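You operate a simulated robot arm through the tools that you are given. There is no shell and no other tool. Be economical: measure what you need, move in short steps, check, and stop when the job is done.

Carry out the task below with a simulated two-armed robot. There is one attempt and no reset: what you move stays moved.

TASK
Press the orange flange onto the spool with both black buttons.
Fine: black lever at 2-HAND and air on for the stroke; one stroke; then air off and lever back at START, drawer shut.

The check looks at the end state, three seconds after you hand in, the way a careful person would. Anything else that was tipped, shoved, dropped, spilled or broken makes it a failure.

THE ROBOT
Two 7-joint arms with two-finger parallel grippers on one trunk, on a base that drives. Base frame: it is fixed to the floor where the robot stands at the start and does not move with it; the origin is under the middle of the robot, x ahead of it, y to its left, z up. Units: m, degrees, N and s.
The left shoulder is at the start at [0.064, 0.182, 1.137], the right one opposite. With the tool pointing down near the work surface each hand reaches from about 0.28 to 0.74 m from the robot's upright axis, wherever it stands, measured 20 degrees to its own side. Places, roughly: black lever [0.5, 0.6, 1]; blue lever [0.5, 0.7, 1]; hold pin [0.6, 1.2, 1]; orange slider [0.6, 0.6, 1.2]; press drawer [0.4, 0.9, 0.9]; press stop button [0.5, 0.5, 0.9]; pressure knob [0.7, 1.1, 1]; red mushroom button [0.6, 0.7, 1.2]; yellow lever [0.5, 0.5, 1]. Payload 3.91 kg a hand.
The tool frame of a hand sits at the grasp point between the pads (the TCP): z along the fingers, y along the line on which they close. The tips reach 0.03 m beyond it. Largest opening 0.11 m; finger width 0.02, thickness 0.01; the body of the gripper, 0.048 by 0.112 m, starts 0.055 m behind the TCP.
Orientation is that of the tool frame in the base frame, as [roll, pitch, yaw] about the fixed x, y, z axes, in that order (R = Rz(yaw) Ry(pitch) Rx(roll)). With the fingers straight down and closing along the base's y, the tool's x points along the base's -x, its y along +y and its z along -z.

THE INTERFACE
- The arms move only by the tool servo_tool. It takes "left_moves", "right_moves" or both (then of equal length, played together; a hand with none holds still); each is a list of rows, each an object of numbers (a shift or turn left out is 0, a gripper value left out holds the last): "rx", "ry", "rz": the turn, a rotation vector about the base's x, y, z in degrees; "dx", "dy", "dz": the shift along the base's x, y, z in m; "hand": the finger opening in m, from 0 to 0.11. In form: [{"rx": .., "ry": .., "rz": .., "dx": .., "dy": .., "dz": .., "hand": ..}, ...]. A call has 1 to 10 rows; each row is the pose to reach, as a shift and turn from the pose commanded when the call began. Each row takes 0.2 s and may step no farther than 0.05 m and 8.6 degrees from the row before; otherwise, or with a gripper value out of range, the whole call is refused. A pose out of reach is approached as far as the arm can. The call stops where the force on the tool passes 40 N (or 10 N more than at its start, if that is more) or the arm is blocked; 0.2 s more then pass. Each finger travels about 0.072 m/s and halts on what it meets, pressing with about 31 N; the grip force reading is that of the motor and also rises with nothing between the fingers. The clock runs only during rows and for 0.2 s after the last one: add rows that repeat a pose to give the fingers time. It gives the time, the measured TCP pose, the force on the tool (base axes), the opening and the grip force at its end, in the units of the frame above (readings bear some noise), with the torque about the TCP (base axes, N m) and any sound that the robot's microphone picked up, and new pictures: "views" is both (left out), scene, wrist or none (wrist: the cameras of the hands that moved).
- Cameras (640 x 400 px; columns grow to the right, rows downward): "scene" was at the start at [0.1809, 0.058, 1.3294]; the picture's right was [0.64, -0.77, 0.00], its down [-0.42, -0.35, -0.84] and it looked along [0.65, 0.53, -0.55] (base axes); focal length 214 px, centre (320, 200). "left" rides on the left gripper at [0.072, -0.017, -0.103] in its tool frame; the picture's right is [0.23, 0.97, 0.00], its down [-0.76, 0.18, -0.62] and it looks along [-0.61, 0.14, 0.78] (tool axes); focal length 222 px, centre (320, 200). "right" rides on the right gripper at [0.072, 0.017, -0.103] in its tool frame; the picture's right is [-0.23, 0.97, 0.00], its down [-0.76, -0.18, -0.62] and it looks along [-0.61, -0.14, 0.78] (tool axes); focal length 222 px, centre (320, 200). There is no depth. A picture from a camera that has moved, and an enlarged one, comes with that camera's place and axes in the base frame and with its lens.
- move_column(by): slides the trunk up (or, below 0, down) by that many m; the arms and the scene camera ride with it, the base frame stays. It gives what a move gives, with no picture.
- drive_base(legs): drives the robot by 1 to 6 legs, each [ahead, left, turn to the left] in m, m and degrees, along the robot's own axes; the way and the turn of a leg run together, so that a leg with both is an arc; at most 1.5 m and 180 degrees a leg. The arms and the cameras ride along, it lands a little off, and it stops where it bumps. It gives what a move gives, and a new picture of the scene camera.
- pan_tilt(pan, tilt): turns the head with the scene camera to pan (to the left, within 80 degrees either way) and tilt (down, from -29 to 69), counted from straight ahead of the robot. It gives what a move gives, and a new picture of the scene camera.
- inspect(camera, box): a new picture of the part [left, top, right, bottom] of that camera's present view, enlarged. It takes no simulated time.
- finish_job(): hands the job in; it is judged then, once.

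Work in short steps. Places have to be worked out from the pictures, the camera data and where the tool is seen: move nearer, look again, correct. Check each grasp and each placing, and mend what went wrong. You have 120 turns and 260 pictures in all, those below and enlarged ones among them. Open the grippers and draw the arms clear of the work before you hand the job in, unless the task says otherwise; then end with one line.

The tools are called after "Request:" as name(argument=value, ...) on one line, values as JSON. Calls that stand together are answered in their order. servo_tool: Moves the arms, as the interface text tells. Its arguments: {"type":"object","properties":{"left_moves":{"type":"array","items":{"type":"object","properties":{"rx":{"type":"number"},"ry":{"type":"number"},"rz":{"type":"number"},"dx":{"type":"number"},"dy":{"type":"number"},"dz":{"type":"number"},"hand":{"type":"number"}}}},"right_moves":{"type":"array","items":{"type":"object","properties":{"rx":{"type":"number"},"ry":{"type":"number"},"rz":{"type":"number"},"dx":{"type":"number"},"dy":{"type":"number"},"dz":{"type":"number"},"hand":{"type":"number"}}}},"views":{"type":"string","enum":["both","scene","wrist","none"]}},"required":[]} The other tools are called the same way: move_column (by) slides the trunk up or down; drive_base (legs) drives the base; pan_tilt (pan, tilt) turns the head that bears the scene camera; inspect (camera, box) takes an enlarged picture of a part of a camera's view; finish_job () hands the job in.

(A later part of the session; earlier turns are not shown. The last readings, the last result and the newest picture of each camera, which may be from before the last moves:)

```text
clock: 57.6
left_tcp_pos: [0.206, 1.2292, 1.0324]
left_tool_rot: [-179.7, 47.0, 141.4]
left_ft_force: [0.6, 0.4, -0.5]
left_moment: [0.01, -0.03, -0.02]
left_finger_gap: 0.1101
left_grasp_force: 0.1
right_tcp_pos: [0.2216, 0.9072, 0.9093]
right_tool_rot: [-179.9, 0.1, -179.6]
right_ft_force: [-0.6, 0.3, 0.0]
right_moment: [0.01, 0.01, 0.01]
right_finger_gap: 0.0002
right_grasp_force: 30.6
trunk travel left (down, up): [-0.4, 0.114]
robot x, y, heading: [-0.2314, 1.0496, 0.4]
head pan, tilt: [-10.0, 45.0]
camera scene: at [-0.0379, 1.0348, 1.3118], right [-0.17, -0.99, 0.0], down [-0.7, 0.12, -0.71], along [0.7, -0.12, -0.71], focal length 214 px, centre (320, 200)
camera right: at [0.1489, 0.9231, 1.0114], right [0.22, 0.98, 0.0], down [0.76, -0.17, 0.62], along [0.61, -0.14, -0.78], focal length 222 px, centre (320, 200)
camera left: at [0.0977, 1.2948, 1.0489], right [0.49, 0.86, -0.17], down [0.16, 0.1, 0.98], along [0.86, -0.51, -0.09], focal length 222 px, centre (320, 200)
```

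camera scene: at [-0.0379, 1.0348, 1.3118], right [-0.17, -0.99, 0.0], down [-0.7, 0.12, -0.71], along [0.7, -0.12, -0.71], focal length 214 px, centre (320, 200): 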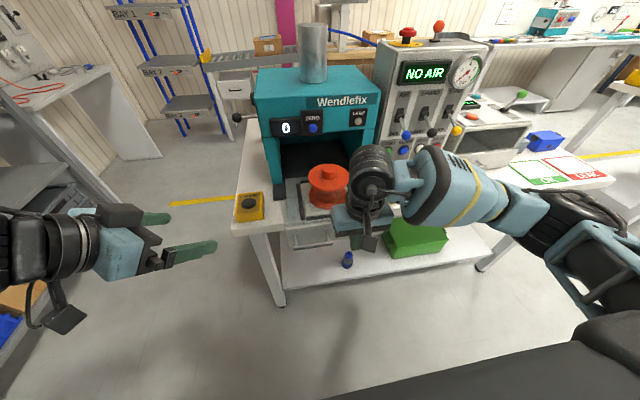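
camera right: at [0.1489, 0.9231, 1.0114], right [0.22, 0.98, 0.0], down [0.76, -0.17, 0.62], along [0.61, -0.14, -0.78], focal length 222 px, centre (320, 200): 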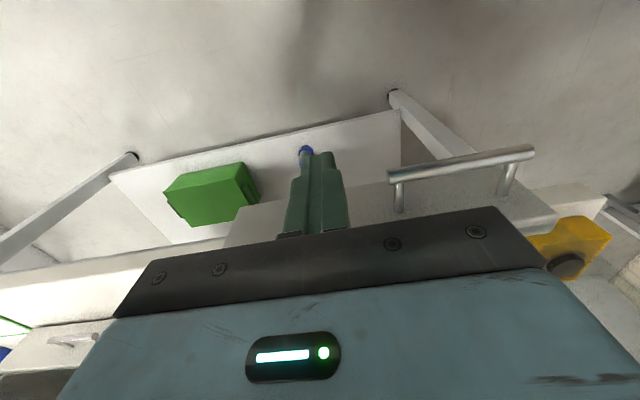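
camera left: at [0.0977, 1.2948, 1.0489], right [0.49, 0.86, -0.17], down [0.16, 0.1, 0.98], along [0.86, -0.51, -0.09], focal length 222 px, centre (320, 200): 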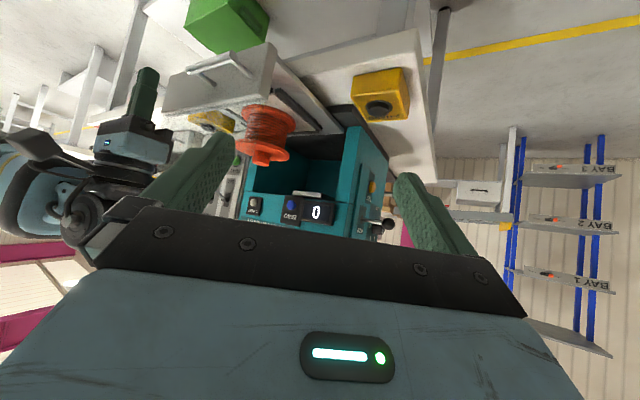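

The closed fingers are in front of the panel and clear of the handle. I'll drop slightly and advance until contact.

Request:
servo_tool(right_moves=[{"dz": -0.025}, {"dz": -0.025, "dx": 0.02}, {"dz": -0.025, "dx": 0.04}, {"dz": -0.025, "dx": 0.06}, {"dz": -0.025, "dx": 0.08}], views="wrist")

Request:
inspect(camera="left", box=[120, 40, 320, 190])

```text
clock: 58.8
left_tcp_pos: [0.2057, 1.23, 1.0312]
left_tool_rot: [-179.6, 47.0, 141.5]
left_ft_force: [0.4, -0.5, 0.1]
left_moment: [-0.01, -0.01, -0.02]
left_finger_gap: 0.1099
left_grasp_force: 0.1
right_tcp_pos: [0.301, 0.9088, 0.8819]
right_tool_rot: [180.0, 0.1, -179.6]
right_ft_force: [-0.1, -0.1, -0.2]
right_moment: [-0.03, -0.01, 0.01]
right_finger_gap: 0.0
right_grasp_force: 30.7
trunk travel left (down, up): [-0.4, 0.114]
robot x, y, heading: [-0.2305, 1.046, 0.5]
head pan, tilt: [-10.0, 45.0]
camera right: at [0.2281, 0.925, 0.9837], right [0.22, 0.98, 0.0], down [0.76, -0.17, 0.62], along [0.61, -0.14, -0.78], focal length 222 px, centre (320, 200)
```

right: 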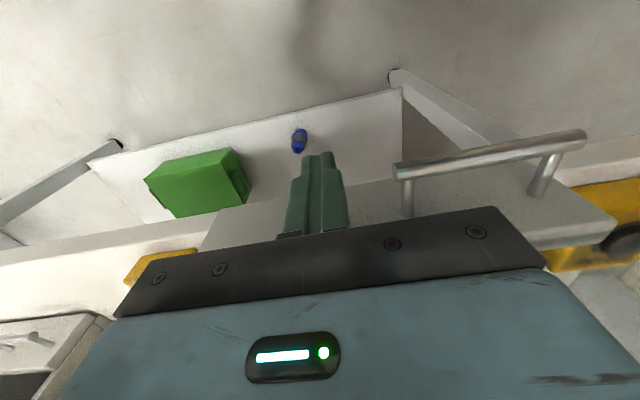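

```text
2.67 times, centred on (220, 115) of left
camera zoom: at [0.0979, 1.2951, 1.0486], right [0.49, 0.86, -0.17], down [0.16, 0.1, 0.98], along [0.86, -0.51, -0.09], focal length 592 px, centre (587, 427)
```

zoom: 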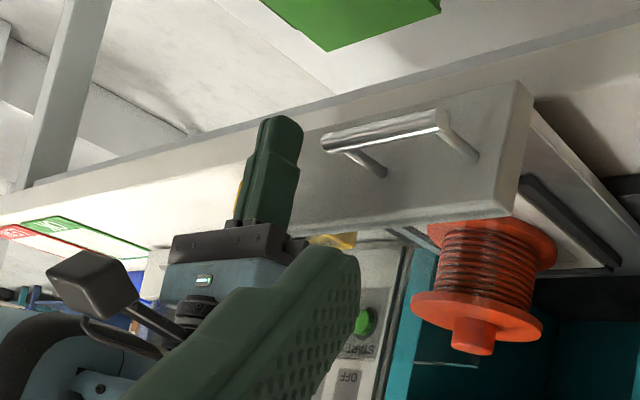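

Still a little short of the panel. I'll keep advancing with smaller steps.

Request:
servo_tool(right_moves=[{"dx": 0.008}, {"dx": 0.016}, {"dx": 0.024}, {"dx": 0.032}, {"dx": 0.04}], views="none")

Request:
inspect(camera="left", box=[120, 40, 320, 190])

```text
clock: 60.0
left_tcp_pos: [0.2075, 1.2289, 1.0317]
left_tool_rot: [-179.7, 47.0, 141.6]
left_ft_force: [-0.2, -0.2, -0.4]
left_moment: [0.02, 0.02, 0.02]
left_finger_gap: 0.1099
left_grasp_force: 0.2
right_tcp_pos: [0.3405, 0.9086, 0.8832]
right_tool_rot: [180.0, 0.1, -179.6]
right_ft_force: [0.3, -0.5, -0.1]
right_moment: [-0.01, -0.01, -0.02]
right_finger_gap: 0.0
right_grasp_force: 30.8
trunk travel left (down, up): [-0.4, 0.114]
robot x, y, heading: [-0.2273, 1.0474, 0.3]
head pan, tilt: [-10.0, 45.0]
```

```text
2.67 times, centred on (220, 115) of left
camera zoom: at [0.0975, 1.295, 1.0488], right [0.49, 0.86, -0.17], down [0.16, 0.1, 0.98], along [0.86, -0.51, -0.09], focal length 592 px, centre (587, 427)
```

zoom: 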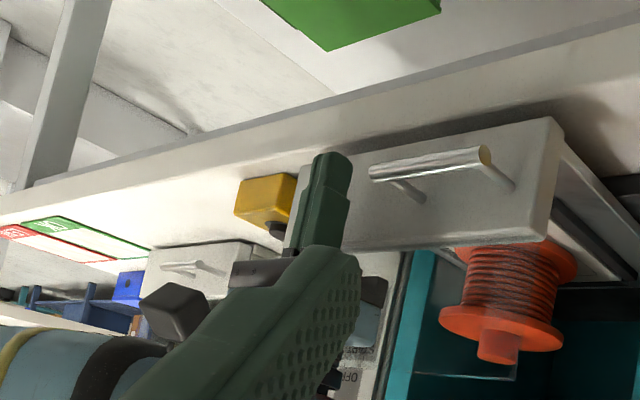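

The drawer is sliding smoothly with the spool stable. I'll keep pushing slowly.

Request:
servo_tool(right_moves=[{"dx": 0.008}, {"dx": 0.016}, {"dx": 0.024}, {"dx": 0.032}, {"dx": 0.04}, {"dx": 0.048}, {"dx": 0.056}, {"dx": 0.064}], views="scene")

Request:
inspect(camera="left", box=[140, 40, 380, 220])

```text
clock: 61.8
left_tcp_pos: [0.2068, 1.2298, 1.0318]
left_tool_rot: [-179.7, 47.0, 141.5]
left_ft_force: [-0.9, -0.6, -0.8]
left_moment: [-0.04, 0.01, 0.02]
left_finger_gap: 0.1099
left_grasp_force: 0.0
right_tcp_pos: [0.4041, 0.9077, 0.8815]
right_tool_rot: [-180.0, 0.1, -179.7]
right_ft_force: [-0.9, 0.8, 0.1]
right_moment: [-0.03, -0.02, 0.0]
right_finger_gap: 0.0
right_grasp_force: 31.6
trunk travel left (down, up): [-0.4, 0.114]
robot x, y, heading: [-0.2281, 1.0482, -0.0]
head pan, tilt: [-10.0, 45.0]
camera scene: at [-0.0381, 1.0352, 1.3119], right [-0.17, -0.99, 0.0], down [-0.7, 0.12, -0.71], along [0.7, -0.12, -0.71], focal length 214 px, centre (320, 200)
```

scene: 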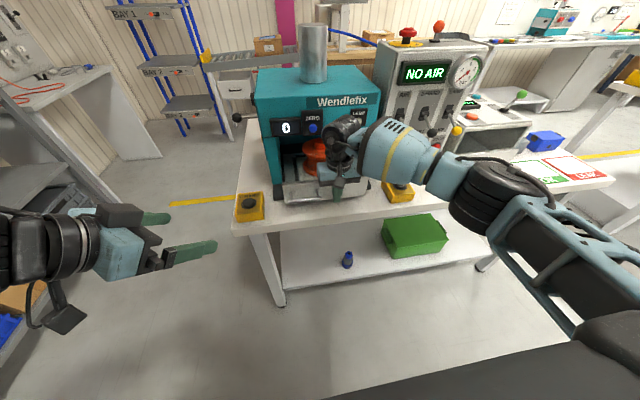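

```text
2.22 times, centred on (260, 130) of left
camera zoom: at [0.0975, 1.2951, 1.0488], right [0.49, 0.86, -0.17], down [0.16, 0.1, 0.98], along [0.86, -0.51, -0.09], focal length 494 px, centre (453, 356)
```

zoom: 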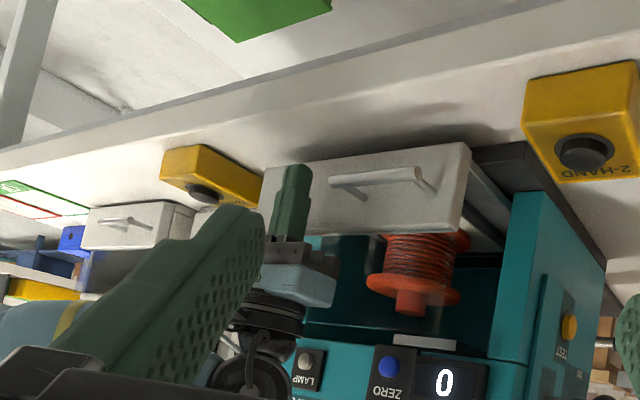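

The drawer has ~10 cm to go. To keep the wrist clear of the press head, I'll back off slightly and tilt the hand so the fingers point forward.

Request:
servo_tool(right_moves=[{"dx": -0.02}, {"dx": -0.025, "ry": -8}, {"dx": -0.03, "ry": -16}, {"dx": -0.035, "ry": -24}, {"dx": -0.04, "ry": -32}, {"dx": -0.04, "ry": -40}], views="scene")

Request:
inspect(camera="left", box=[140, 40, 380, 220])

```text
clock: 63.2
left_tcp_pos: [0.2057, 1.2316, 1.0311]
left_tool_rot: [-179.7, 47.1, 141.4]
left_ft_force: [-0.1, -0.5, 0.3]
left_moment: [0.02, 0.01, 0.01]
left_finger_gap: 0.11
left_grasp_force: 0.0
right_tcp_pos: [0.3635, 0.909, 0.8816]
right_tool_rot: [-179.8, 40.2, -179.6]
right_ft_force: [0.3, -0.9, -0.4]
right_moment: [0.0, -0.02, -0.02]
right_finger_gap: 0.0
right_grasp_force: 31.0
trunk travel left (down, up): [-0.4, 0.114]
robot x, y, heading: [-0.2309, 1.047, 0.2]
head pan, tilt: [-10.0, 45.0]
camera scene: at [-0.0382, 1.0349, 1.3119], right [-0.17, -0.99, 0.0], down [-0.7, 0.12, -0.71], along [0.7, -0.12, -0.71], focal length 214 px, centre (320, 200)
```

scene: 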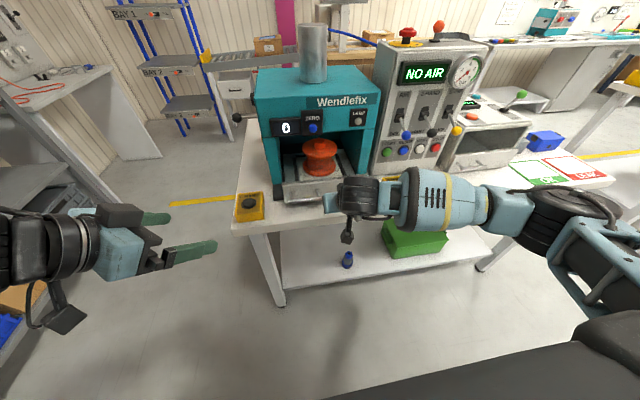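

```text
2.22 times, centred on (260, 130) of left
camera zoom: at [0.0974, 1.2948, 1.0489], right [0.49, 0.86, -0.17], down [0.16, 0.1, 0.98], along [0.86, -0.51, -0.09], focal length 494 px, centre (453, 356)
```

zoom: 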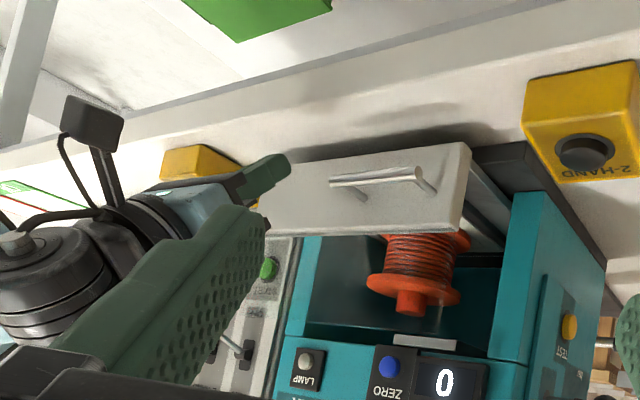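

Now I'll push the drawer the rest of the way, slowly, watching for the stop.

Request:
servo_tool(right_moves=[{"dx": 0.012}, {"dx": 0.024}, {"dx": 0.034}, {"dx": 0.044}, {"dx": 0.054}, {"dx": 0.064}, {"dx": 0.074}, {"dx": 0.084}], views="scene")

Request:
inspect(camera="left", box=[140, 40, 380, 220])

```text
clock: 65.0
left_tcp_pos: [0.2057, 1.2306, 1.0307]
left_tool_rot: [-179.8, 47.0, 141.5]
left_ft_force: [-0.4, -0.4, -0.6]
left_moment: [0.01, 0.01, 0.01]
left_finger_gap: 0.1101
left_grasp_force: 0.0
right_tcp_pos: [0.4467, 0.9091, 0.8809]
right_tool_rot: [-179.7, 40.1, -179.6]
right_ft_force: [0.5, -0.9, 0.3]
right_moment: [-0.01, -0.02, -0.01]
right_finger_gap: 0.0
right_grasp_force: 30.7
trunk travel left (down, up): [-0.4, 0.114]
robot x, y, heading: [-0.2319, 1.0491, 0.2]
head pan, tilt: [-10.0, 45.0]
camera scene: at [-0.038, 1.0351, 1.3119], right [-0.17, -0.99, 0.0], down [-0.7, 0.12, -0.71], along [0.7, -0.12, -0.71], focal length 214 px, centre (320, 200)
```

scene: 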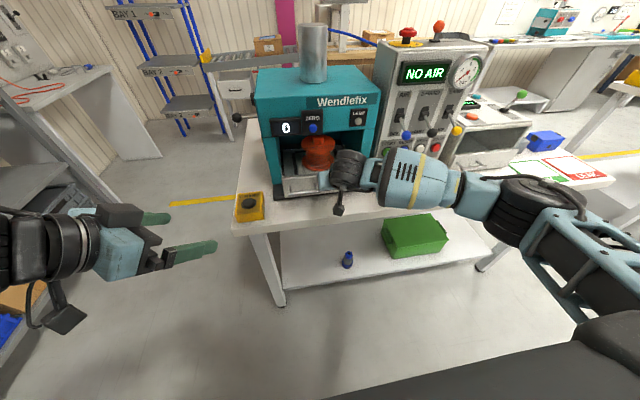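

```text
2.22 times, centred on (260, 130) of left
camera zoom: at [0.0976, 1.295, 1.0488], right [0.49, 0.86, -0.17], down [0.16, 0.1, 0.98], along [0.86, -0.51, -0.09], focal length 494 px, centre (453, 356)
```

zoom: 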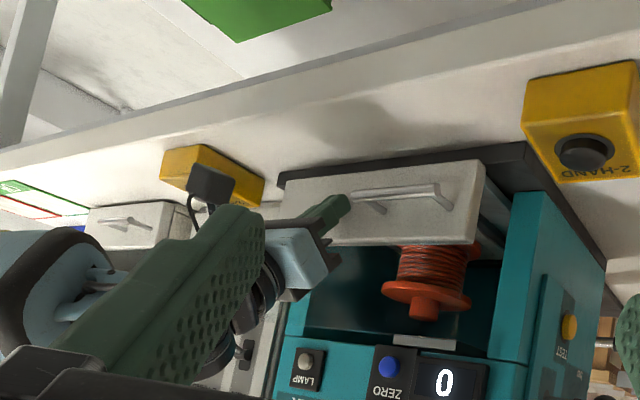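

Request:
servo_tool(right_moves=[{"dx": 0.01}, {"dx": 0.02}, {"dx": 0.03}, {"dx": 0.04}, {"dx": 0.05}, {"dx": 0.06}, {"dx": 0.07}, {"dx": 0.08}], views="scene")

Request:
inspect(camera="left", box=[140, 40, 380, 220])

```text
clock: 66.5
left_tcp_pos: [0.2019, 1.229, 1.0335]
left_tool_rot: [-179.8, 47.2, 141.2]
left_ft_force: [-0.9, 0.6, 0.8]
left_moment: [0.02, 0.0, -0.02]
left_finger_gap: 0.11
left_grasp_force: 0.1
right_tcp_pos: [0.5005, 0.9086, 0.8785]
right_tool_rot: [-179.8, 39.4, -179.7]
right_ft_force: [-32.8, -2.6, 12.1]
right_moment: [-0.06, 0.2, -0.09]
right_finger_gap: 0.0001
right_grasp_force: 31.2
trunk travel left (down, up): [-0.4, 0.114]
robot x, y, heading: [-0.2276, 1.0477, 0.1]
head pan, tilt: [-10.0, 45.0]
stopped in row 7 (right hand): the force on the tool passed its limit at 54 N (the readings are from after the stop); the commanded pose is now the measured one
camera scene: at [-0.0444, 1.0344, 1.3129], right [-0.17, -0.99, 0.0], down [-0.69, 0.12, -0.71], along [0.7, -0.12, -0.7], focal length 214 px, centre (320, 200)
```

scene: 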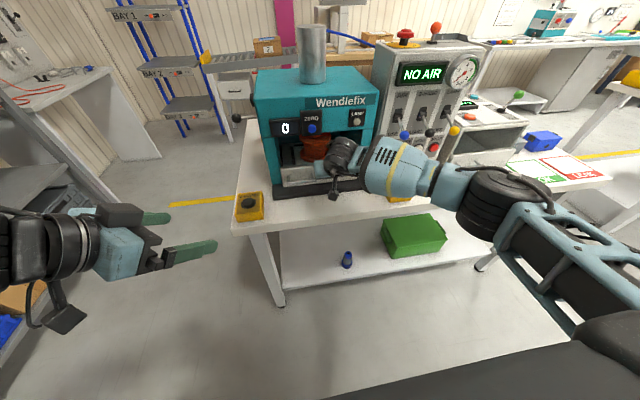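

```text
2.22 times, centred on (260, 130) of left
camera zoom: at [0.0931, 1.2938, 1.0505], right [0.49, 0.85, -0.17], down [0.16, 0.1, 0.98], along [0.86, -0.51, -0.09], focal length 494 px, centre (453, 356)
```

zoom: 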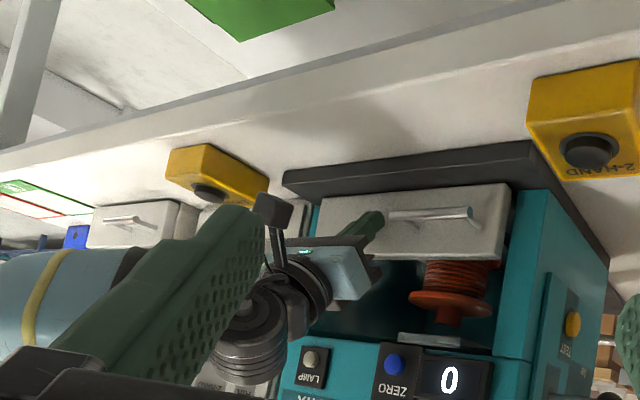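

The drawer hit its stop, flush with the press front. I'll withdraw the right hand and straighten it.

Request:
servo_tool(right_moves=[{"dx": -0.03}, {"dx": -0.07}, {"dx": -0.11, "ry": 8}, {"dx": -0.15, "ry": 16, "dz": 0.02}, {"dx": -0.18, "ry": 24, "dz": 0.05}, {"dx": -0.2, "ry": 32, "dz": 0.09}, {"dx": -0.2, "ry": 39.5, "dz": 0.14}], left_moves=[{"rz": 8}, {"rz": 16, "dz": 0.02}, {"rz": 24, "dz": 0.04}, {"rz": 32, "dz": 0.06}, {"rz": 38.5, "dz": 0.08}, {"rz": 38.5, "dz": 0.1}, {"rz": 38.5, "dz": 0.12}], views="scene")

Request:
inspect(camera="scene", box=[230, 90, 390, 230])

```text
clock: 68.0
left_tcp_pos: [0.2066, 1.2286, 1.1511]
left_tool_rot: [-179.7, 47.0, 179.9]
left_ft_force: [-0.6, 0.0, 0.0]
left_moment: [0.02, -0.01, 0.01]
left_finger_gap: 0.1099
left_grasp_force: 0.0
left hand out of reach, approached as far as the arm can: row 2, 3
right_tcp_pos: [0.3066, 0.9061, 1.017]
right_tool_rot: [-179.9, -0.4, -179.7]
right_ft_force: [0.7, -0.2, -0.1]
right_moment: [0.02, 0.0, 0.03]
right_finger_gap: 0.0001
right_grasp_force: 30.7
trunk travel left (down, up): [-0.4, 0.114]
robot x, y, heading: [-0.2311, 1.0464, 0.1]
head pan, tilt: [-10.0, 45.0]
camera scene: at [-0.0391, 1.0348, 1.3119], right [-0.17, -0.99, 0.0], down [-0.7, 0.12, -0.71], along [0.7, -0.12, -0.71], focal length 214 px, centre (320, 200)
```

scene: 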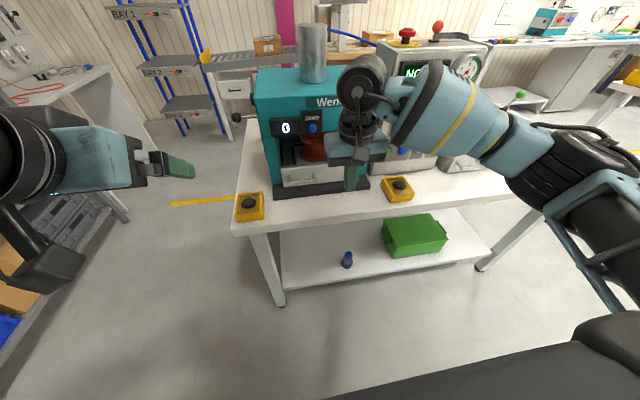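

```text
2.86 times, centred on (310, 160) of scene
camera zoom: at [-0.0391, 1.0348, 1.3119], right [-0.17, -0.99, 0.0], down [-0.7, 0.12, -0.71], along [0.7, -0.12, -0.71], focal length 613 px, centre (349, 314)
```

zoom: 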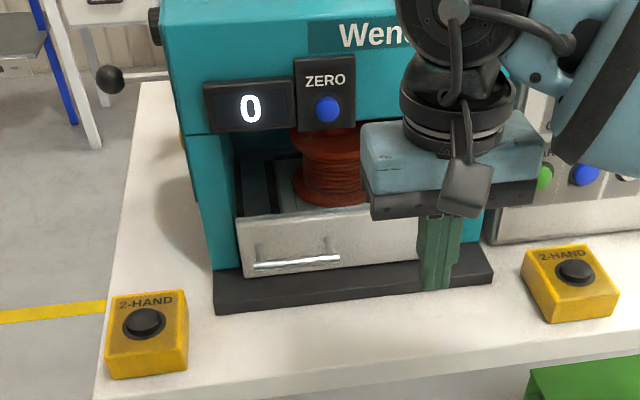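

Drawer is shut with the spool inside. I'll straighten the left hand, pull the right hand back, then drive to between the two buttons.

Request:
servo_tool(right_moves=[{"dx": -0.02, "dz": 0.02}, {"dx": -0.04, "dz": 0.04}, {"dx": -0.06, "dz": 0.06}, {"dx": -0.08, "dz": 0.08}, {"dx": -0.08, "dz": 0.1}, {"dx": -0.08, "dz": 0.12}], left_moves=[{"ry": 8}, {"ry": 16}, {"ry": 24}, {"ry": 32}, {"ry": 40}, {"ry": 47}], views="none")

Request:
drive_base(legs=[[0, -0.12, 0], [0.12, 0, 0]])

Request:
pan_tilt(pan=-25, tilt=30)

```text
clock: 69.5
left_tcp_pos: [0.2049, 1.2288, 1.1508]
left_tool_rot: [-179.5, -0.2, 179.9]
left_ft_force: [-0.7, 0.1, 0.3]
left_moment: [-0.06, 0.03, 0.0]
left_finger_gap: 0.11
left_grasp_force: 0.1
right_tcp_pos: [0.225, 0.9088, 1.1359]
right_tool_rot: [-179.8, -0.2, -179.7]
right_ft_force: [-0.4, -0.4, -0.9]
right_moment: [0.0, -0.01, 0.0]
right_finger_gap: 0.0001
right_grasp_force: 31.1
trunk travel left (down, up): [-0.4, 0.114]
robot x, y, heading: [-0.2331, 1.0469, 0.4]
head pan, tilt: [-10.0, 45.0]
```

```text
clock: 72.0
left_tcp_pos: [0.3245, 1.1098, 1.1519]
left_tool_rot: [-179.7, 0.1, 179.8]
left_ft_force: [-0.3, -0.2, 1.0]
left_moment: [-0.02, 0.02, 0.03]
left_finger_gap: 0.1101
left_grasp_force: 0.0
right_tcp_pos: [0.3426, 0.7893, 1.1362]
right_tool_rot: [-179.9, -0.1, -179.8]
right_ft_force: [0.8, 0.0, 0.2]
right_moment: [0.0, -0.01, 0.01]
right_finger_gap: 0.0
right_grasp_force: 30.7
trunk travel left (down, up): [-0.4, 0.114]
robot x, y, heading: [-0.1098, 0.9273, 0.2]
head pan, tilt: [-10.0, 45.0]
camera scene: at [0.0797, 0.9168, 1.3119], right [-0.17, -0.99, 0.0], down [-0.7, 0.12, -0.71], along [0.7, -0.12, -0.71], focal length 214 px, centre (320, 200)
```

scene: 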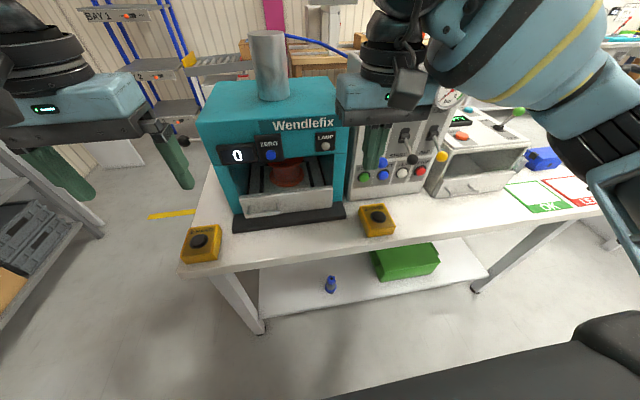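

```text
clock: 72.7
left_tcp_pos: [0.3249, 1.1105, 1.1507]
left_tool_rot: [-179.5, -0.1, 179.8]
left_ft_force: [-0.7, 0.2, 0.7]
left_moment: [0.01, -0.01, -0.03]
left_finger_gap: 0.1101
left_grasp_force: 0.0
right_tcp_pos: [0.3436, 0.7885, 1.1354]
right_tool_rot: [-179.9, 0.0, -179.7]
right_ft_force: [0.2, 0.4, -0.2]
right_moment: [0.02, -0.01, 0.01]
right_finger_gap: 0.0
right_grasp_force: 31.3
trunk travel left (down, up): [-0.4, 0.114]
robot x, y, heading: [-0.1104, 0.9293, -0.1]
head pan, tilt: [-25.0, 30.0]
camera scene: at [0.0816, 0.8927, 1.3344], right [-0.42, -0.91, 0.0], down [-0.45, 0.21, -0.87], along [0.79, -0.36, -0.5], focal length 214 px, centre (320, 200)
```

scene: 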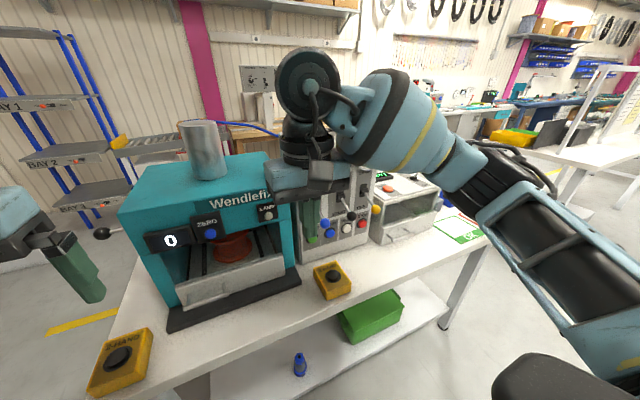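

The right arm hides the panel; from earlier views the black knob is near (0.49, 0.617, 1.0) and the blue near (0.49, 0.693, 1.0). I'll turn the right hand to point forward and bring it in front of the black lever, well back from the panel.

Request:
servo_tool(right_moves=[{"ry": -8, "dx": -0.02, "dy": -0.02, "dz": -0.01}, {"ry": -16, "dx": -0.03, "dy": -0.04, "dz": -0.02}, {"ry": -24, "dx": -0.04, "dy": -0.06, "dz": -0.04}, {"ry": -32, "dx": -0.04, "dy": -0.08, "dz": -0.06}, {"ry": -40, "dx": -0.04, "dy": -0.1, "dz": -0.08}, {"ry": -48, "dx": -0.04, "dy": -0.12, "dz": -0.1}, {"ry": -56, "dx": -0.04, "dy": -0.14, "dz": -0.12}, {"ry": -64, "dx": -0.04, "dy": -0.16, "dz": -0.14}, {"ry": -72, "dx": -0.04, "dy": -0.17, "dz": -0.16}, {"ry": -80, "dx": -0.04, "dy": -0.172, "dz": -0.18}], views="both")

Request:
inspect(camera="scene", box=[270, 140, 430, 270])

```text
clock: 74.9
left_tcp_pos: [0.3243, 1.1102, 1.1511]
left_tool_rot: [-179.5, -0.1, 179.8]
left_ft_force: [0.6, -1.1, 0.5]
left_moment: [0.02, 0.0, -0.01]
left_finger_gap: 0.1099
left_grasp_force: 0.1
right_tcp_pos: [0.3623, 0.6149, 0.9866]
right_tool_rot: [-179.5, 62.4, -179.5]
right_ft_force: [0.2, 0.1, 0.3]
right_moment: [0.0, 0.03, -0.03]
right_finger_gap: 0.0
right_grasp_force: 31.3
right hand out of reach, approached as far as the arm can: row 5, 6, 7, 8, 9, 10
trunk travel left (down, up): [-0.4, 0.114]
robot x, y, heading: [-0.1144, 0.9302, 0.2]
head pan, tilt: [-25.0, 30.0]
camera scene: at [0.0814, 0.8925, 1.3345], right [-0.42, -0.91, 0.0], down [-0.45, 0.21, -0.87], along [0.79, -0.36, -0.5], focal length 214 px, centre (320, 200)
camera right: at [0.2367, 0.6315, 0.9699], right [0.1, 0.97, 0.2], down [-0.2, -0.17, 0.96], along [0.97, -0.14, 0.18], focal length 222 px, centre (320, 200)
```

scene: 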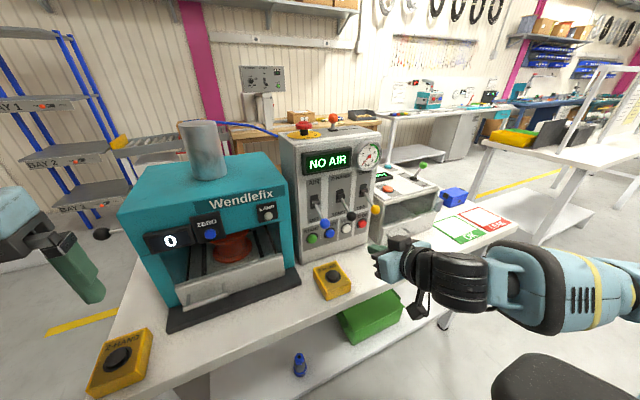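
right: 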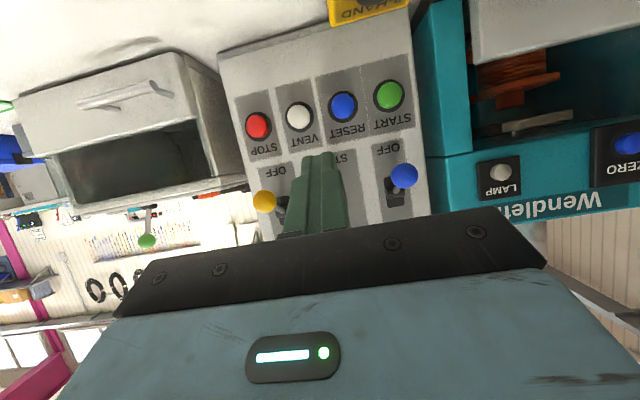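

```text
3.08 times, centred on (350, 205) of scene
camera zoom: at [0.0814, 0.8925, 1.3345], right [-0.42, -0.91, 0.0], down [-0.45, 0.21, -0.87], along [0.79, -0.36, -0.5], focal length 660 px, centre (228, 185)
```

zoom: 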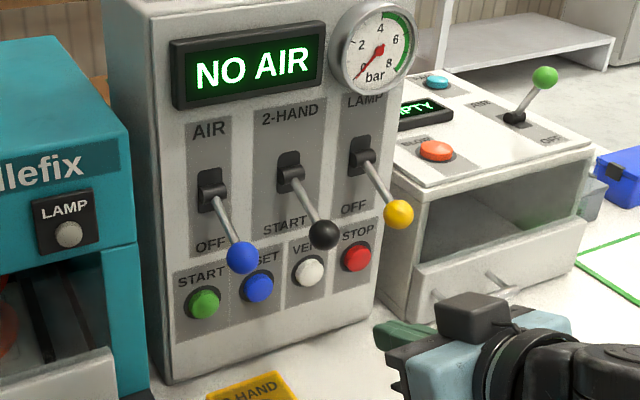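

Excellent view: black knob ≈(0.485, 0.617, 1.005), pivot ≈(0.55, ·, 1.037). I'll advance the closed fingers below the knob in stages.

Request:
servo_tool(right_moves=[{"dx": 0.03}, {"dx": 0.06}, {"dx": 0.1}], views="none")

Request:
inspect(camera="scene", box=[270, 140, 430, 270])

```text
clock: 75.7
left_tcp_pos: [0.3255, 1.1113, 1.1493]
left_tool_rot: [-179.6, -0.1, 179.9]
left_ft_force: [0.9, 0.1, 0.2]
left_moment: [-0.01, -0.01, -0.01]
left_finger_gap: 0.1099
left_grasp_force: 0.0
right_tcp_pos: [0.4614, 0.6182, 0.9808]
right_tool_rot: [-179.5, 62.5, -179.5]
right_ft_force: [0.8, -0.8, -0.2]
right_moment: [-0.01, 0.01, 0.01]
right_finger_gap: 0.0
right_grasp_force: 30.8
trunk travel left (down, up): [-0.4, 0.114]
robot x, y, heading: [-0.1111, 0.9271, 0.5]
head pan, tilt: [-25.0, 30.0]
```

```text
3.08 times, centred on (350, 205) of scene
camera zoom: at [0.0829, 0.8928, 1.3343], right [-0.42, -0.91, 0.0], down [-0.45, 0.21, -0.87], along [0.79, -0.36, -0.5], focal length 660 px, centre (228, 185)
```

zoom: 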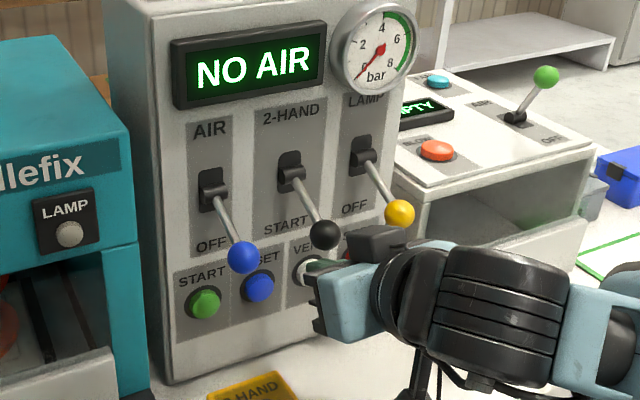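

Request:
inspect(camera="right", box=[200, 60, 460, 260])

Request:
inspect(camera="scene", box=[320, 190, 380, 240])

```text
2.00 times, centred on (330, 160) of right
camera zoom: at [0.3356, 0.6338, 0.9643], right [0.1, 0.97, 0.2], down [-0.2, -0.17, 0.96], along [0.97, -0.14, 0.18], focal length 444 px, centre (300, 280)
```

zoom: 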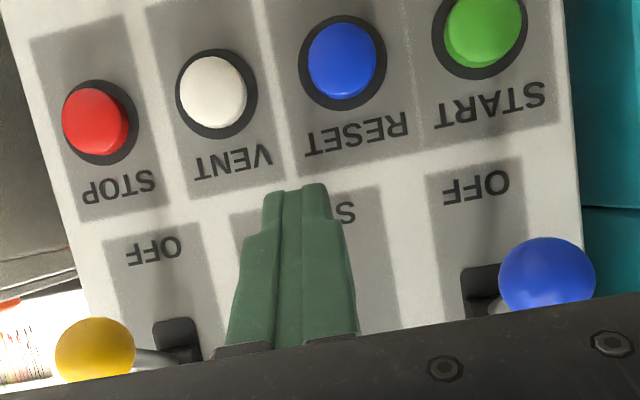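

```text
8.00 times, centred on (350, 215) of scene
camera zoom: at [0.0829, 0.8928, 1.3343], right [-0.42, -0.91, 0.0], down [-0.45, 0.21, -0.87], along [0.79, -0.36, -0.5], focal length 1716 px, centre (80, 80)
```

zoom: 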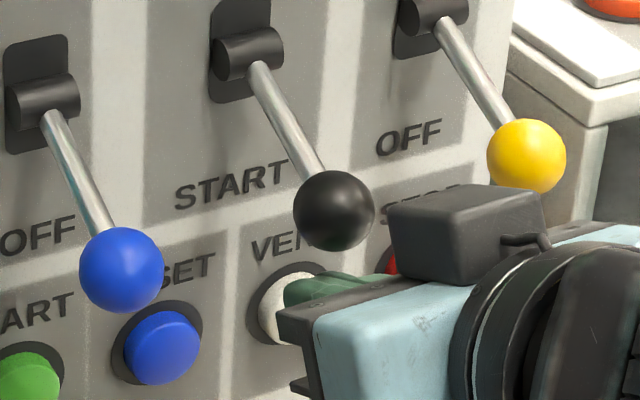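

The fingers are directly under the black knob. I'll raise them to flip the lever up.

Request:
servo_tool(right_moves=[{"dx": 0.006, "dz": 0.005}, {"dx": 0.006, "dz": 0.02}, {"dx": 0.006, "dz": 0.035}, {"dx": 0.006, "dz": 0.05}, {"dx": 0.006, "dz": 0.065}, {"dx": 0.006, "dz": 0.08}], views="none")

Request:
inspect(camera="scene", box=[290, 140, 400, 240])

```text
clock: 77.2
left_tcp_pos: [0.3246, 1.1105, 1.1501]
left_tool_rot: [-179.6, 0.1, 179.9]
left_ft_force: [0.0, 0.3, -0.4]
left_moment: [-0.02, -0.02, 0.0]
left_finger_gap: 0.11
left_grasp_force: 0.0
right_tcp_pos: [0.4634, 0.6203, 1.049]
right_tool_rot: [-179.5, 60.3, -179.4]
right_ft_force: [0.5, -2.2, -12.5]
right_moment: [0.09, 0.17, -0.03]
right_finger_gap: 0.0001
right_grasp_force: 30.9
trunk travel left (down, up): [-0.4, 0.114]
robot x, y, heading: [-0.1132, 0.9279, 0.3]
head pan, tilt: [-25.0, 30.0]
stopped in row 6 (right hand): the force on the tool passed its limit at 45 N (the readings are from after the stop); the commanded pose is now the measured one
```

```text
4.00 times, centred on (345, 190) of scene
camera zoom: at [0.0824, 0.8923, 1.3344], right [-0.42, -0.91, 0.0], down [-0.45, 0.21, -0.87], along [0.79, -0.36, -0.5], focal length 858 px, centre (220, 240)
```

zoom: 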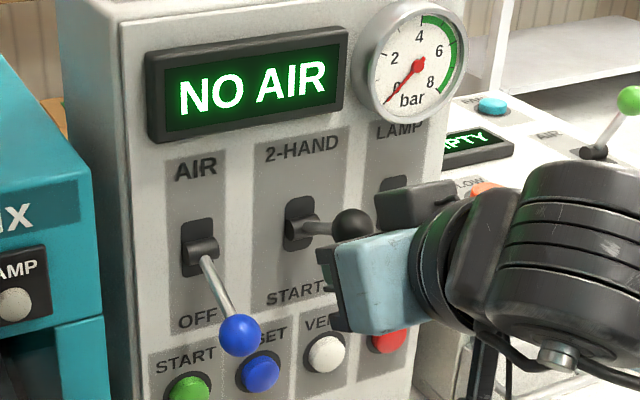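

The black lever moved up to its stop. I'll withdraw a little down and back and check it stays.

Request:
servo_tool(right_moves=[{"dz": -0.01}, {"dz": -0.025}, {"dz": -0.04, "dx": -0.02}, {"dz": -0.055, "dx": -0.05}, {"dz": -0.07, "dx": -0.08}], views="none")

Request:
inspect(camera="scene", box=[290, 140, 400, 240])

```text
clock: 78.4
left_tcp_pos: [0.3234, 1.1105, 1.1509]
left_tool_rot: [-179.6, 0.0, 179.8]
left_ft_force: [-0.3, 0.6, -0.1]
left_moment: [-0.02, -0.01, -0.02]
left_finger_gap: 0.1101
left_grasp_force: 0.1
right_tcp_pos: [0.3801, 0.6211, 0.9849]
right_tool_rot: [-179.6, 60.7, -179.4]
right_ft_force: [-0.5, 1.0, 0.0]
right_moment: [0.03, 0.0, 0.01]
right_finger_gap: 0.0001
right_grasp_force: 31.5
trunk travel left (down, up): [-0.4, 0.114]
robot x, y, heading: [-0.1136, 0.9283, 0.2]
head pan, tilt: [-25.0, 30.0]
```

```text
4.00 times, centred on (345, 190) of scene
camera zoom: at [0.081, 0.8926, 1.3346], right [-0.42, -0.91, 0.0], down [-0.45, 0.21, -0.87], along [0.79, -0.36, -0.5], focal length 858 px, centre (220, 240)
```

zoom: 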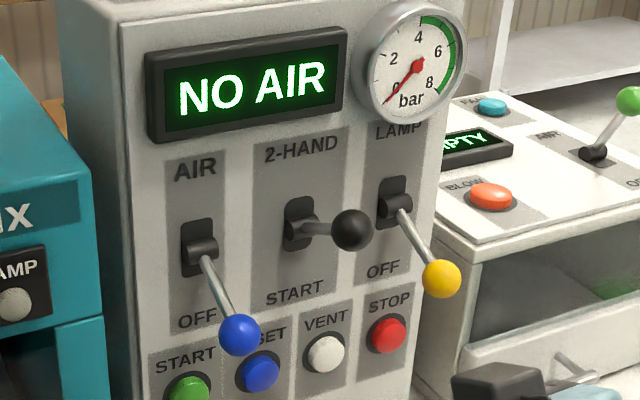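

Black lever is now up at 2-HAND (knob at z≈1.065). Next, the blue AIR lever the same way at y≈0.694.

Request:
servo_tool(right_moves=[{"dy": 0.037, "dz": -0.004}, {"dy": 0.074, "dz": -0.004}, {"dy": 0.074, "dz": -0.005, "dx": 0.04}, {"dy": 0.074, "dz": -0.005, "dx": 0.082}], views="none")

Request:
inspect(camera="scene", box=[290, 140, 400, 240])

Request:
inspect(camera="right", box=[200, 60, 460, 260])

```text
clock: 79.4
left_tcp_pos: [0.3241, 1.1118, 1.1504]
left_tool_rot: [-179.6, 0.0, 179.8]
left_ft_force: [0.7, 0.0, 0.5]
left_moment: [-0.01, 0.01, -0.02]
left_finger_gap: 0.1099
left_grasp_force: 0.1
right_tcp_pos: [0.4648, 0.6938, 0.9771]
right_tool_rot: [-179.5, 60.6, -179.4]
right_ft_force: [0.6, -0.3, 0.3]
right_moment: [-0.03, -0.01, -0.01]
right_finger_gap: 0.0
right_grasp_force: 31.1
right hand out of reach, approached as far as the arm can: row 2
trunk travel left (down, up): [-0.4, 0.114]
robot x, y, heading: [-0.1118, 0.9271, 0.2]
head pan, tilt: [-25.0, 30.0]
```

```text
4.00 times, centred on (345, 190) of scene
camera zoom: at [0.0824, 0.8928, 1.3343], right [-0.42, -0.91, 0.0], down [-0.45, 0.21, -0.87], along [0.79, -0.36, -0.5], focal length 858 px, centre (220, 240)
```

zoom: 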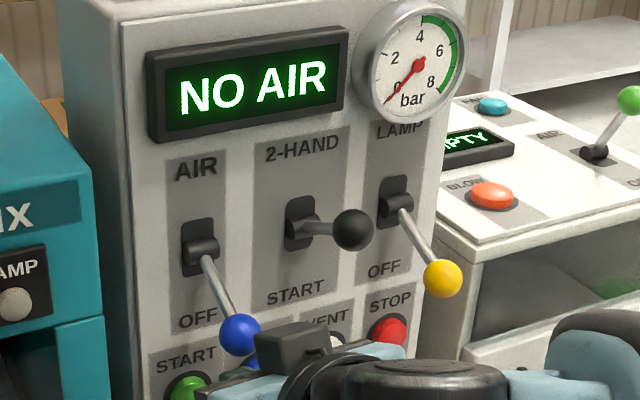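

```text
2.00 times, centred on (330, 160) of right
camera zoom: at [0.3387, 0.71, 0.9643], right [0.11, 0.97, 0.19], down [-0.17, -0.17, 0.97], along [0.98, -0.14, 0.15], focal length 444 px, centre (300, 280)
```

zoom: 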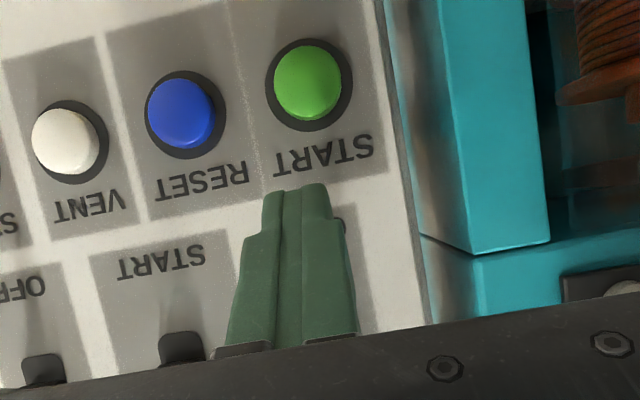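

Fingers are under the blue knob in the AIR column. Raise.

Request:
servo_tool(right_moves=[{"dx": 0.004, "dz": 0.008}, {"dx": 0.004, "dz": 0.023}, {"dx": 0.004, "dz": 0.038}, {"dx": 0.004, "dz": 0.053}, {"dx": 0.004, "dz": 0.068}, {"dx": 0.004, "dz": 0.083}], views="none")

Request:
inspect(camera="scene", box=[290, 140, 400, 240])

```text
clock: 80.9
left_tcp_pos: [0.3242, 1.1097, 1.1509]
left_tool_rot: [-179.4, 0.0, 179.8]
left_ft_force: [1.2, -1.0, -0.2]
left_moment: [-0.03, 0.01, -0.04]
left_finger_gap: 0.1098
left_grasp_force: 0.0
right_tcp_pos: [0.4654, 0.6967, 1.0481]
right_tool_rot: [-179.1, 58.8, -179.1]
right_ft_force: [-1.4, -0.9, -10.3]
right_moment: [0.06, 0.09, 0.0]
right_finger_gap: 0.0003
right_grasp_force: 31.0
trunk travel left (down, up): [-0.4, 0.114]
robot x, y, heading: [-0.1188, 0.931, 0.2]
head pan, tilt: [-25.0, 30.0]
stopped in row 6 (right hand): the force on the tool passed its limit at 42 N (the readings are from after the stop); the commanded pose is now the measured one
```

```text
4.00 times, centred on (345, 190) of scene
camera zoom: at [0.0813, 0.8924, 1.3346], right [-0.42, -0.91, 0.0], down [-0.45, 0.21, -0.87], along [0.79, -0.36, -0.5], focal length 858 px, centre (220, 240)
```

zoom: 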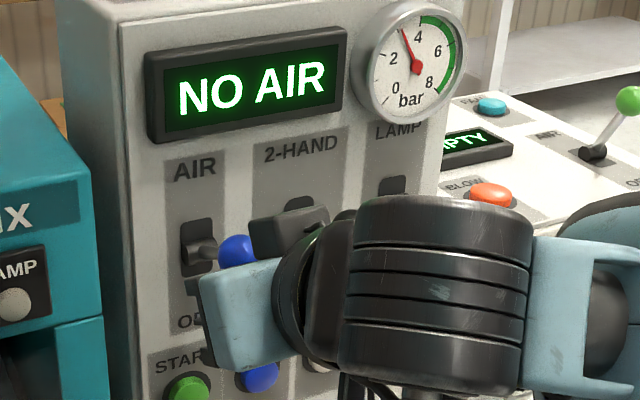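

Air lever is up and pressure is rising. I'll withdraw the hand and re-check.

Request:
servo_tool(right_moves=[{"dz": -0.01}, {"dz": -0.025}, {"dz": -0.04, "dx": -0.02}, {"dz": -0.045, "dx": -0.05}, {"dz": -0.045, "dx": -0.09}, {"dz": -0.045, "dx": -0.12}], views="none")

Request:
inspect(camera="scene", box=[290, 140, 400, 240])

```text
clock: 82.3
left_tcp_pos: [0.3246, 1.1108, 1.1504]
left_tool_rot: [-179.7, 0.0, 179.8]
left_ft_force: [-0.6, -1.2, -0.1]
left_moment: [0.01, 0.0, 0.04]
left_finger_gap: 0.1101
left_grasp_force: 0.1
right_tcp_pos: [0.3696, 0.6983, 1.004]
right_tool_rot: [-179.0, 59.0, -179.0]
right_ft_force: [0.0, -0.5, 0.5]
right_moment: [-0.02, 0.03, 0.0]
right_finger_gap: 0.0
right_grasp_force: 31.3
right hand out of reach, approached as far as the arm can: row 6
trunk travel left (down, up): [-0.4, 0.114]
robot x, y, heading: [-0.113, 0.9266, 0.3]
head pan, tilt: [-25.0, 30.0]
```

```text
4.00 times, centred on (345, 190) of scene
camera zoom: at [0.0821, 0.8927, 1.3344], right [-0.42, -0.91, 0.0], down [-0.45, 0.21, -0.87], along [0.79, -0.36, -0.5], focal length 858 px, centre (220, 240)
```

zoom: 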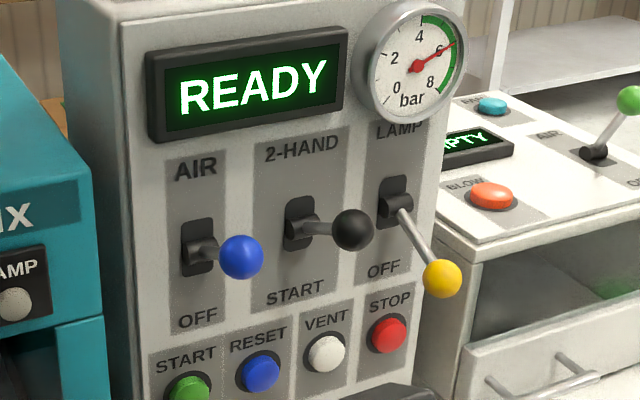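

READY at 6 bar. Buttons are at about (0.445, 0.688) and (0.446, 1.173), tops near z 0.85. Keeping the right hand tilted ~40° to avoid the knobs, I'll bring both closed hands to hover above them.

Request:
servo_tool(right_moves=[{"ry": 7, "dz": -0.01}, {"ry": 14, "dz": -0.02, "dy": -0.005}, {"ry": 19, "dz": -0.03, "dy": -0.01}, {"ry": 19, "dz": -0.05, "dy": -0.01, "dx": 0.02}, {"ry": 19, "dz": -0.06, "dy": -0.01, "dx": 0.04}, {"ry": 19, "dz": -0.07, "dy": -0.01, "dx": 0.05}], left_moves=[{"dx": 0.02, "dy": 0.01, "dz": -0.03, "hand": 0.0}, {"dx": 0.04, "dy": 0.02, "dz": -0.07, "hand": 0.0}, {"dx": 0.06, "dy": 0.03, "dz": -0.1, "hand": 0.0}, {"dx": 0.08, "dy": 0.04, "dz": -0.13, "hand": 0.0}, {"dx": 0.1, "dy": 0.05, "dz": -0.16, "hand": 0.0}, {"dx": 0.12, "dy": 0.062, "dz": -0.19, "hand": 0.0}], views="both")

```text
clock: 83.7
left_tcp_pos: [0.4465, 1.1722, 0.9576]
left_tool_rot: [-179.6, 0.0, 179.7]
left_ft_force: [0.5, -0.7, 0.4]
left_moment: [0.01, 0.03, -0.01]
left_finger_gap: 0.0
left_grasp_force: 31.0
right_tcp_pos: [0.4199, 0.6873, 0.9327]
right_tool_rot: [-179.5, 40.1, -179.2]
right_ft_force: [0.8, 0.0, 0.3]
right_moment: [-0.02, 0.01, -0.01]
right_finger_gap: 0.0
right_grasp_force: 31.0
trunk travel left (down, up): [-0.4, 0.114]
robot x, y, heading: [-0.1173, 0.9285, 0.1]
head pan, tilt: [-25.0, 30.0]
camera scene: at [0.0826, 0.893, 1.3343], right [-0.42, -0.91, 0.0], down [-0.45, 0.21, -0.87], along [0.79, -0.36, -0.5], focal length 214 px, centre (320, 200)
camera right: at [0.2971, 0.7039, 0.9647], right [0.17, 0.98, 0.14], down [0.18, -0.17, 0.97], along [0.97, -0.14, -0.21], focal length 222 px, centre (320, 200)
camera left: at [0.3732, 1.1553, 1.0613], right [-0.22, 0.97, -0.01], down [0.76, 0.18, 0.62], along [0.61, 0.13, -0.78], focal length 222 px, centre (320, 200)
```

scene: 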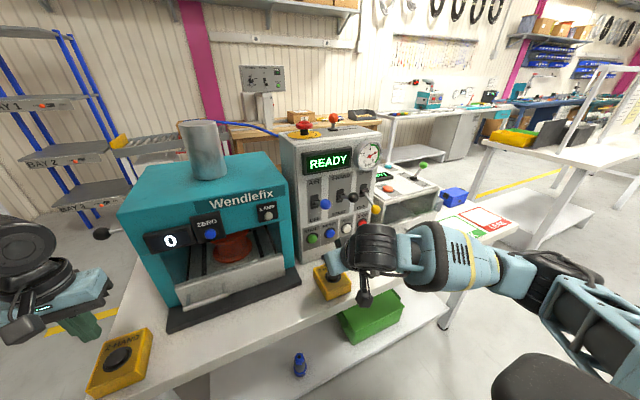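
right: 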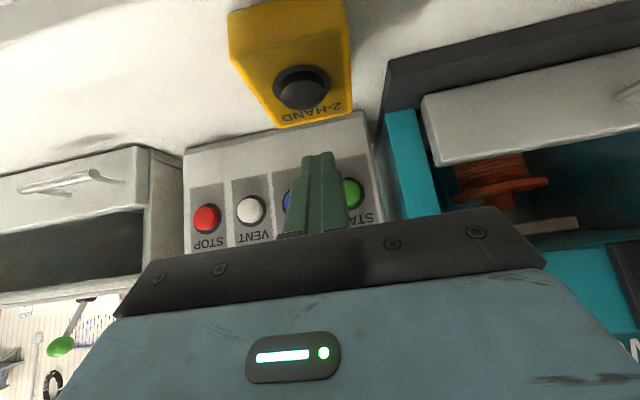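
left: 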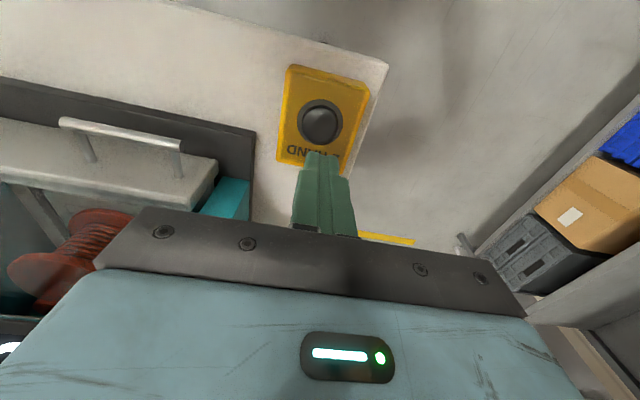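

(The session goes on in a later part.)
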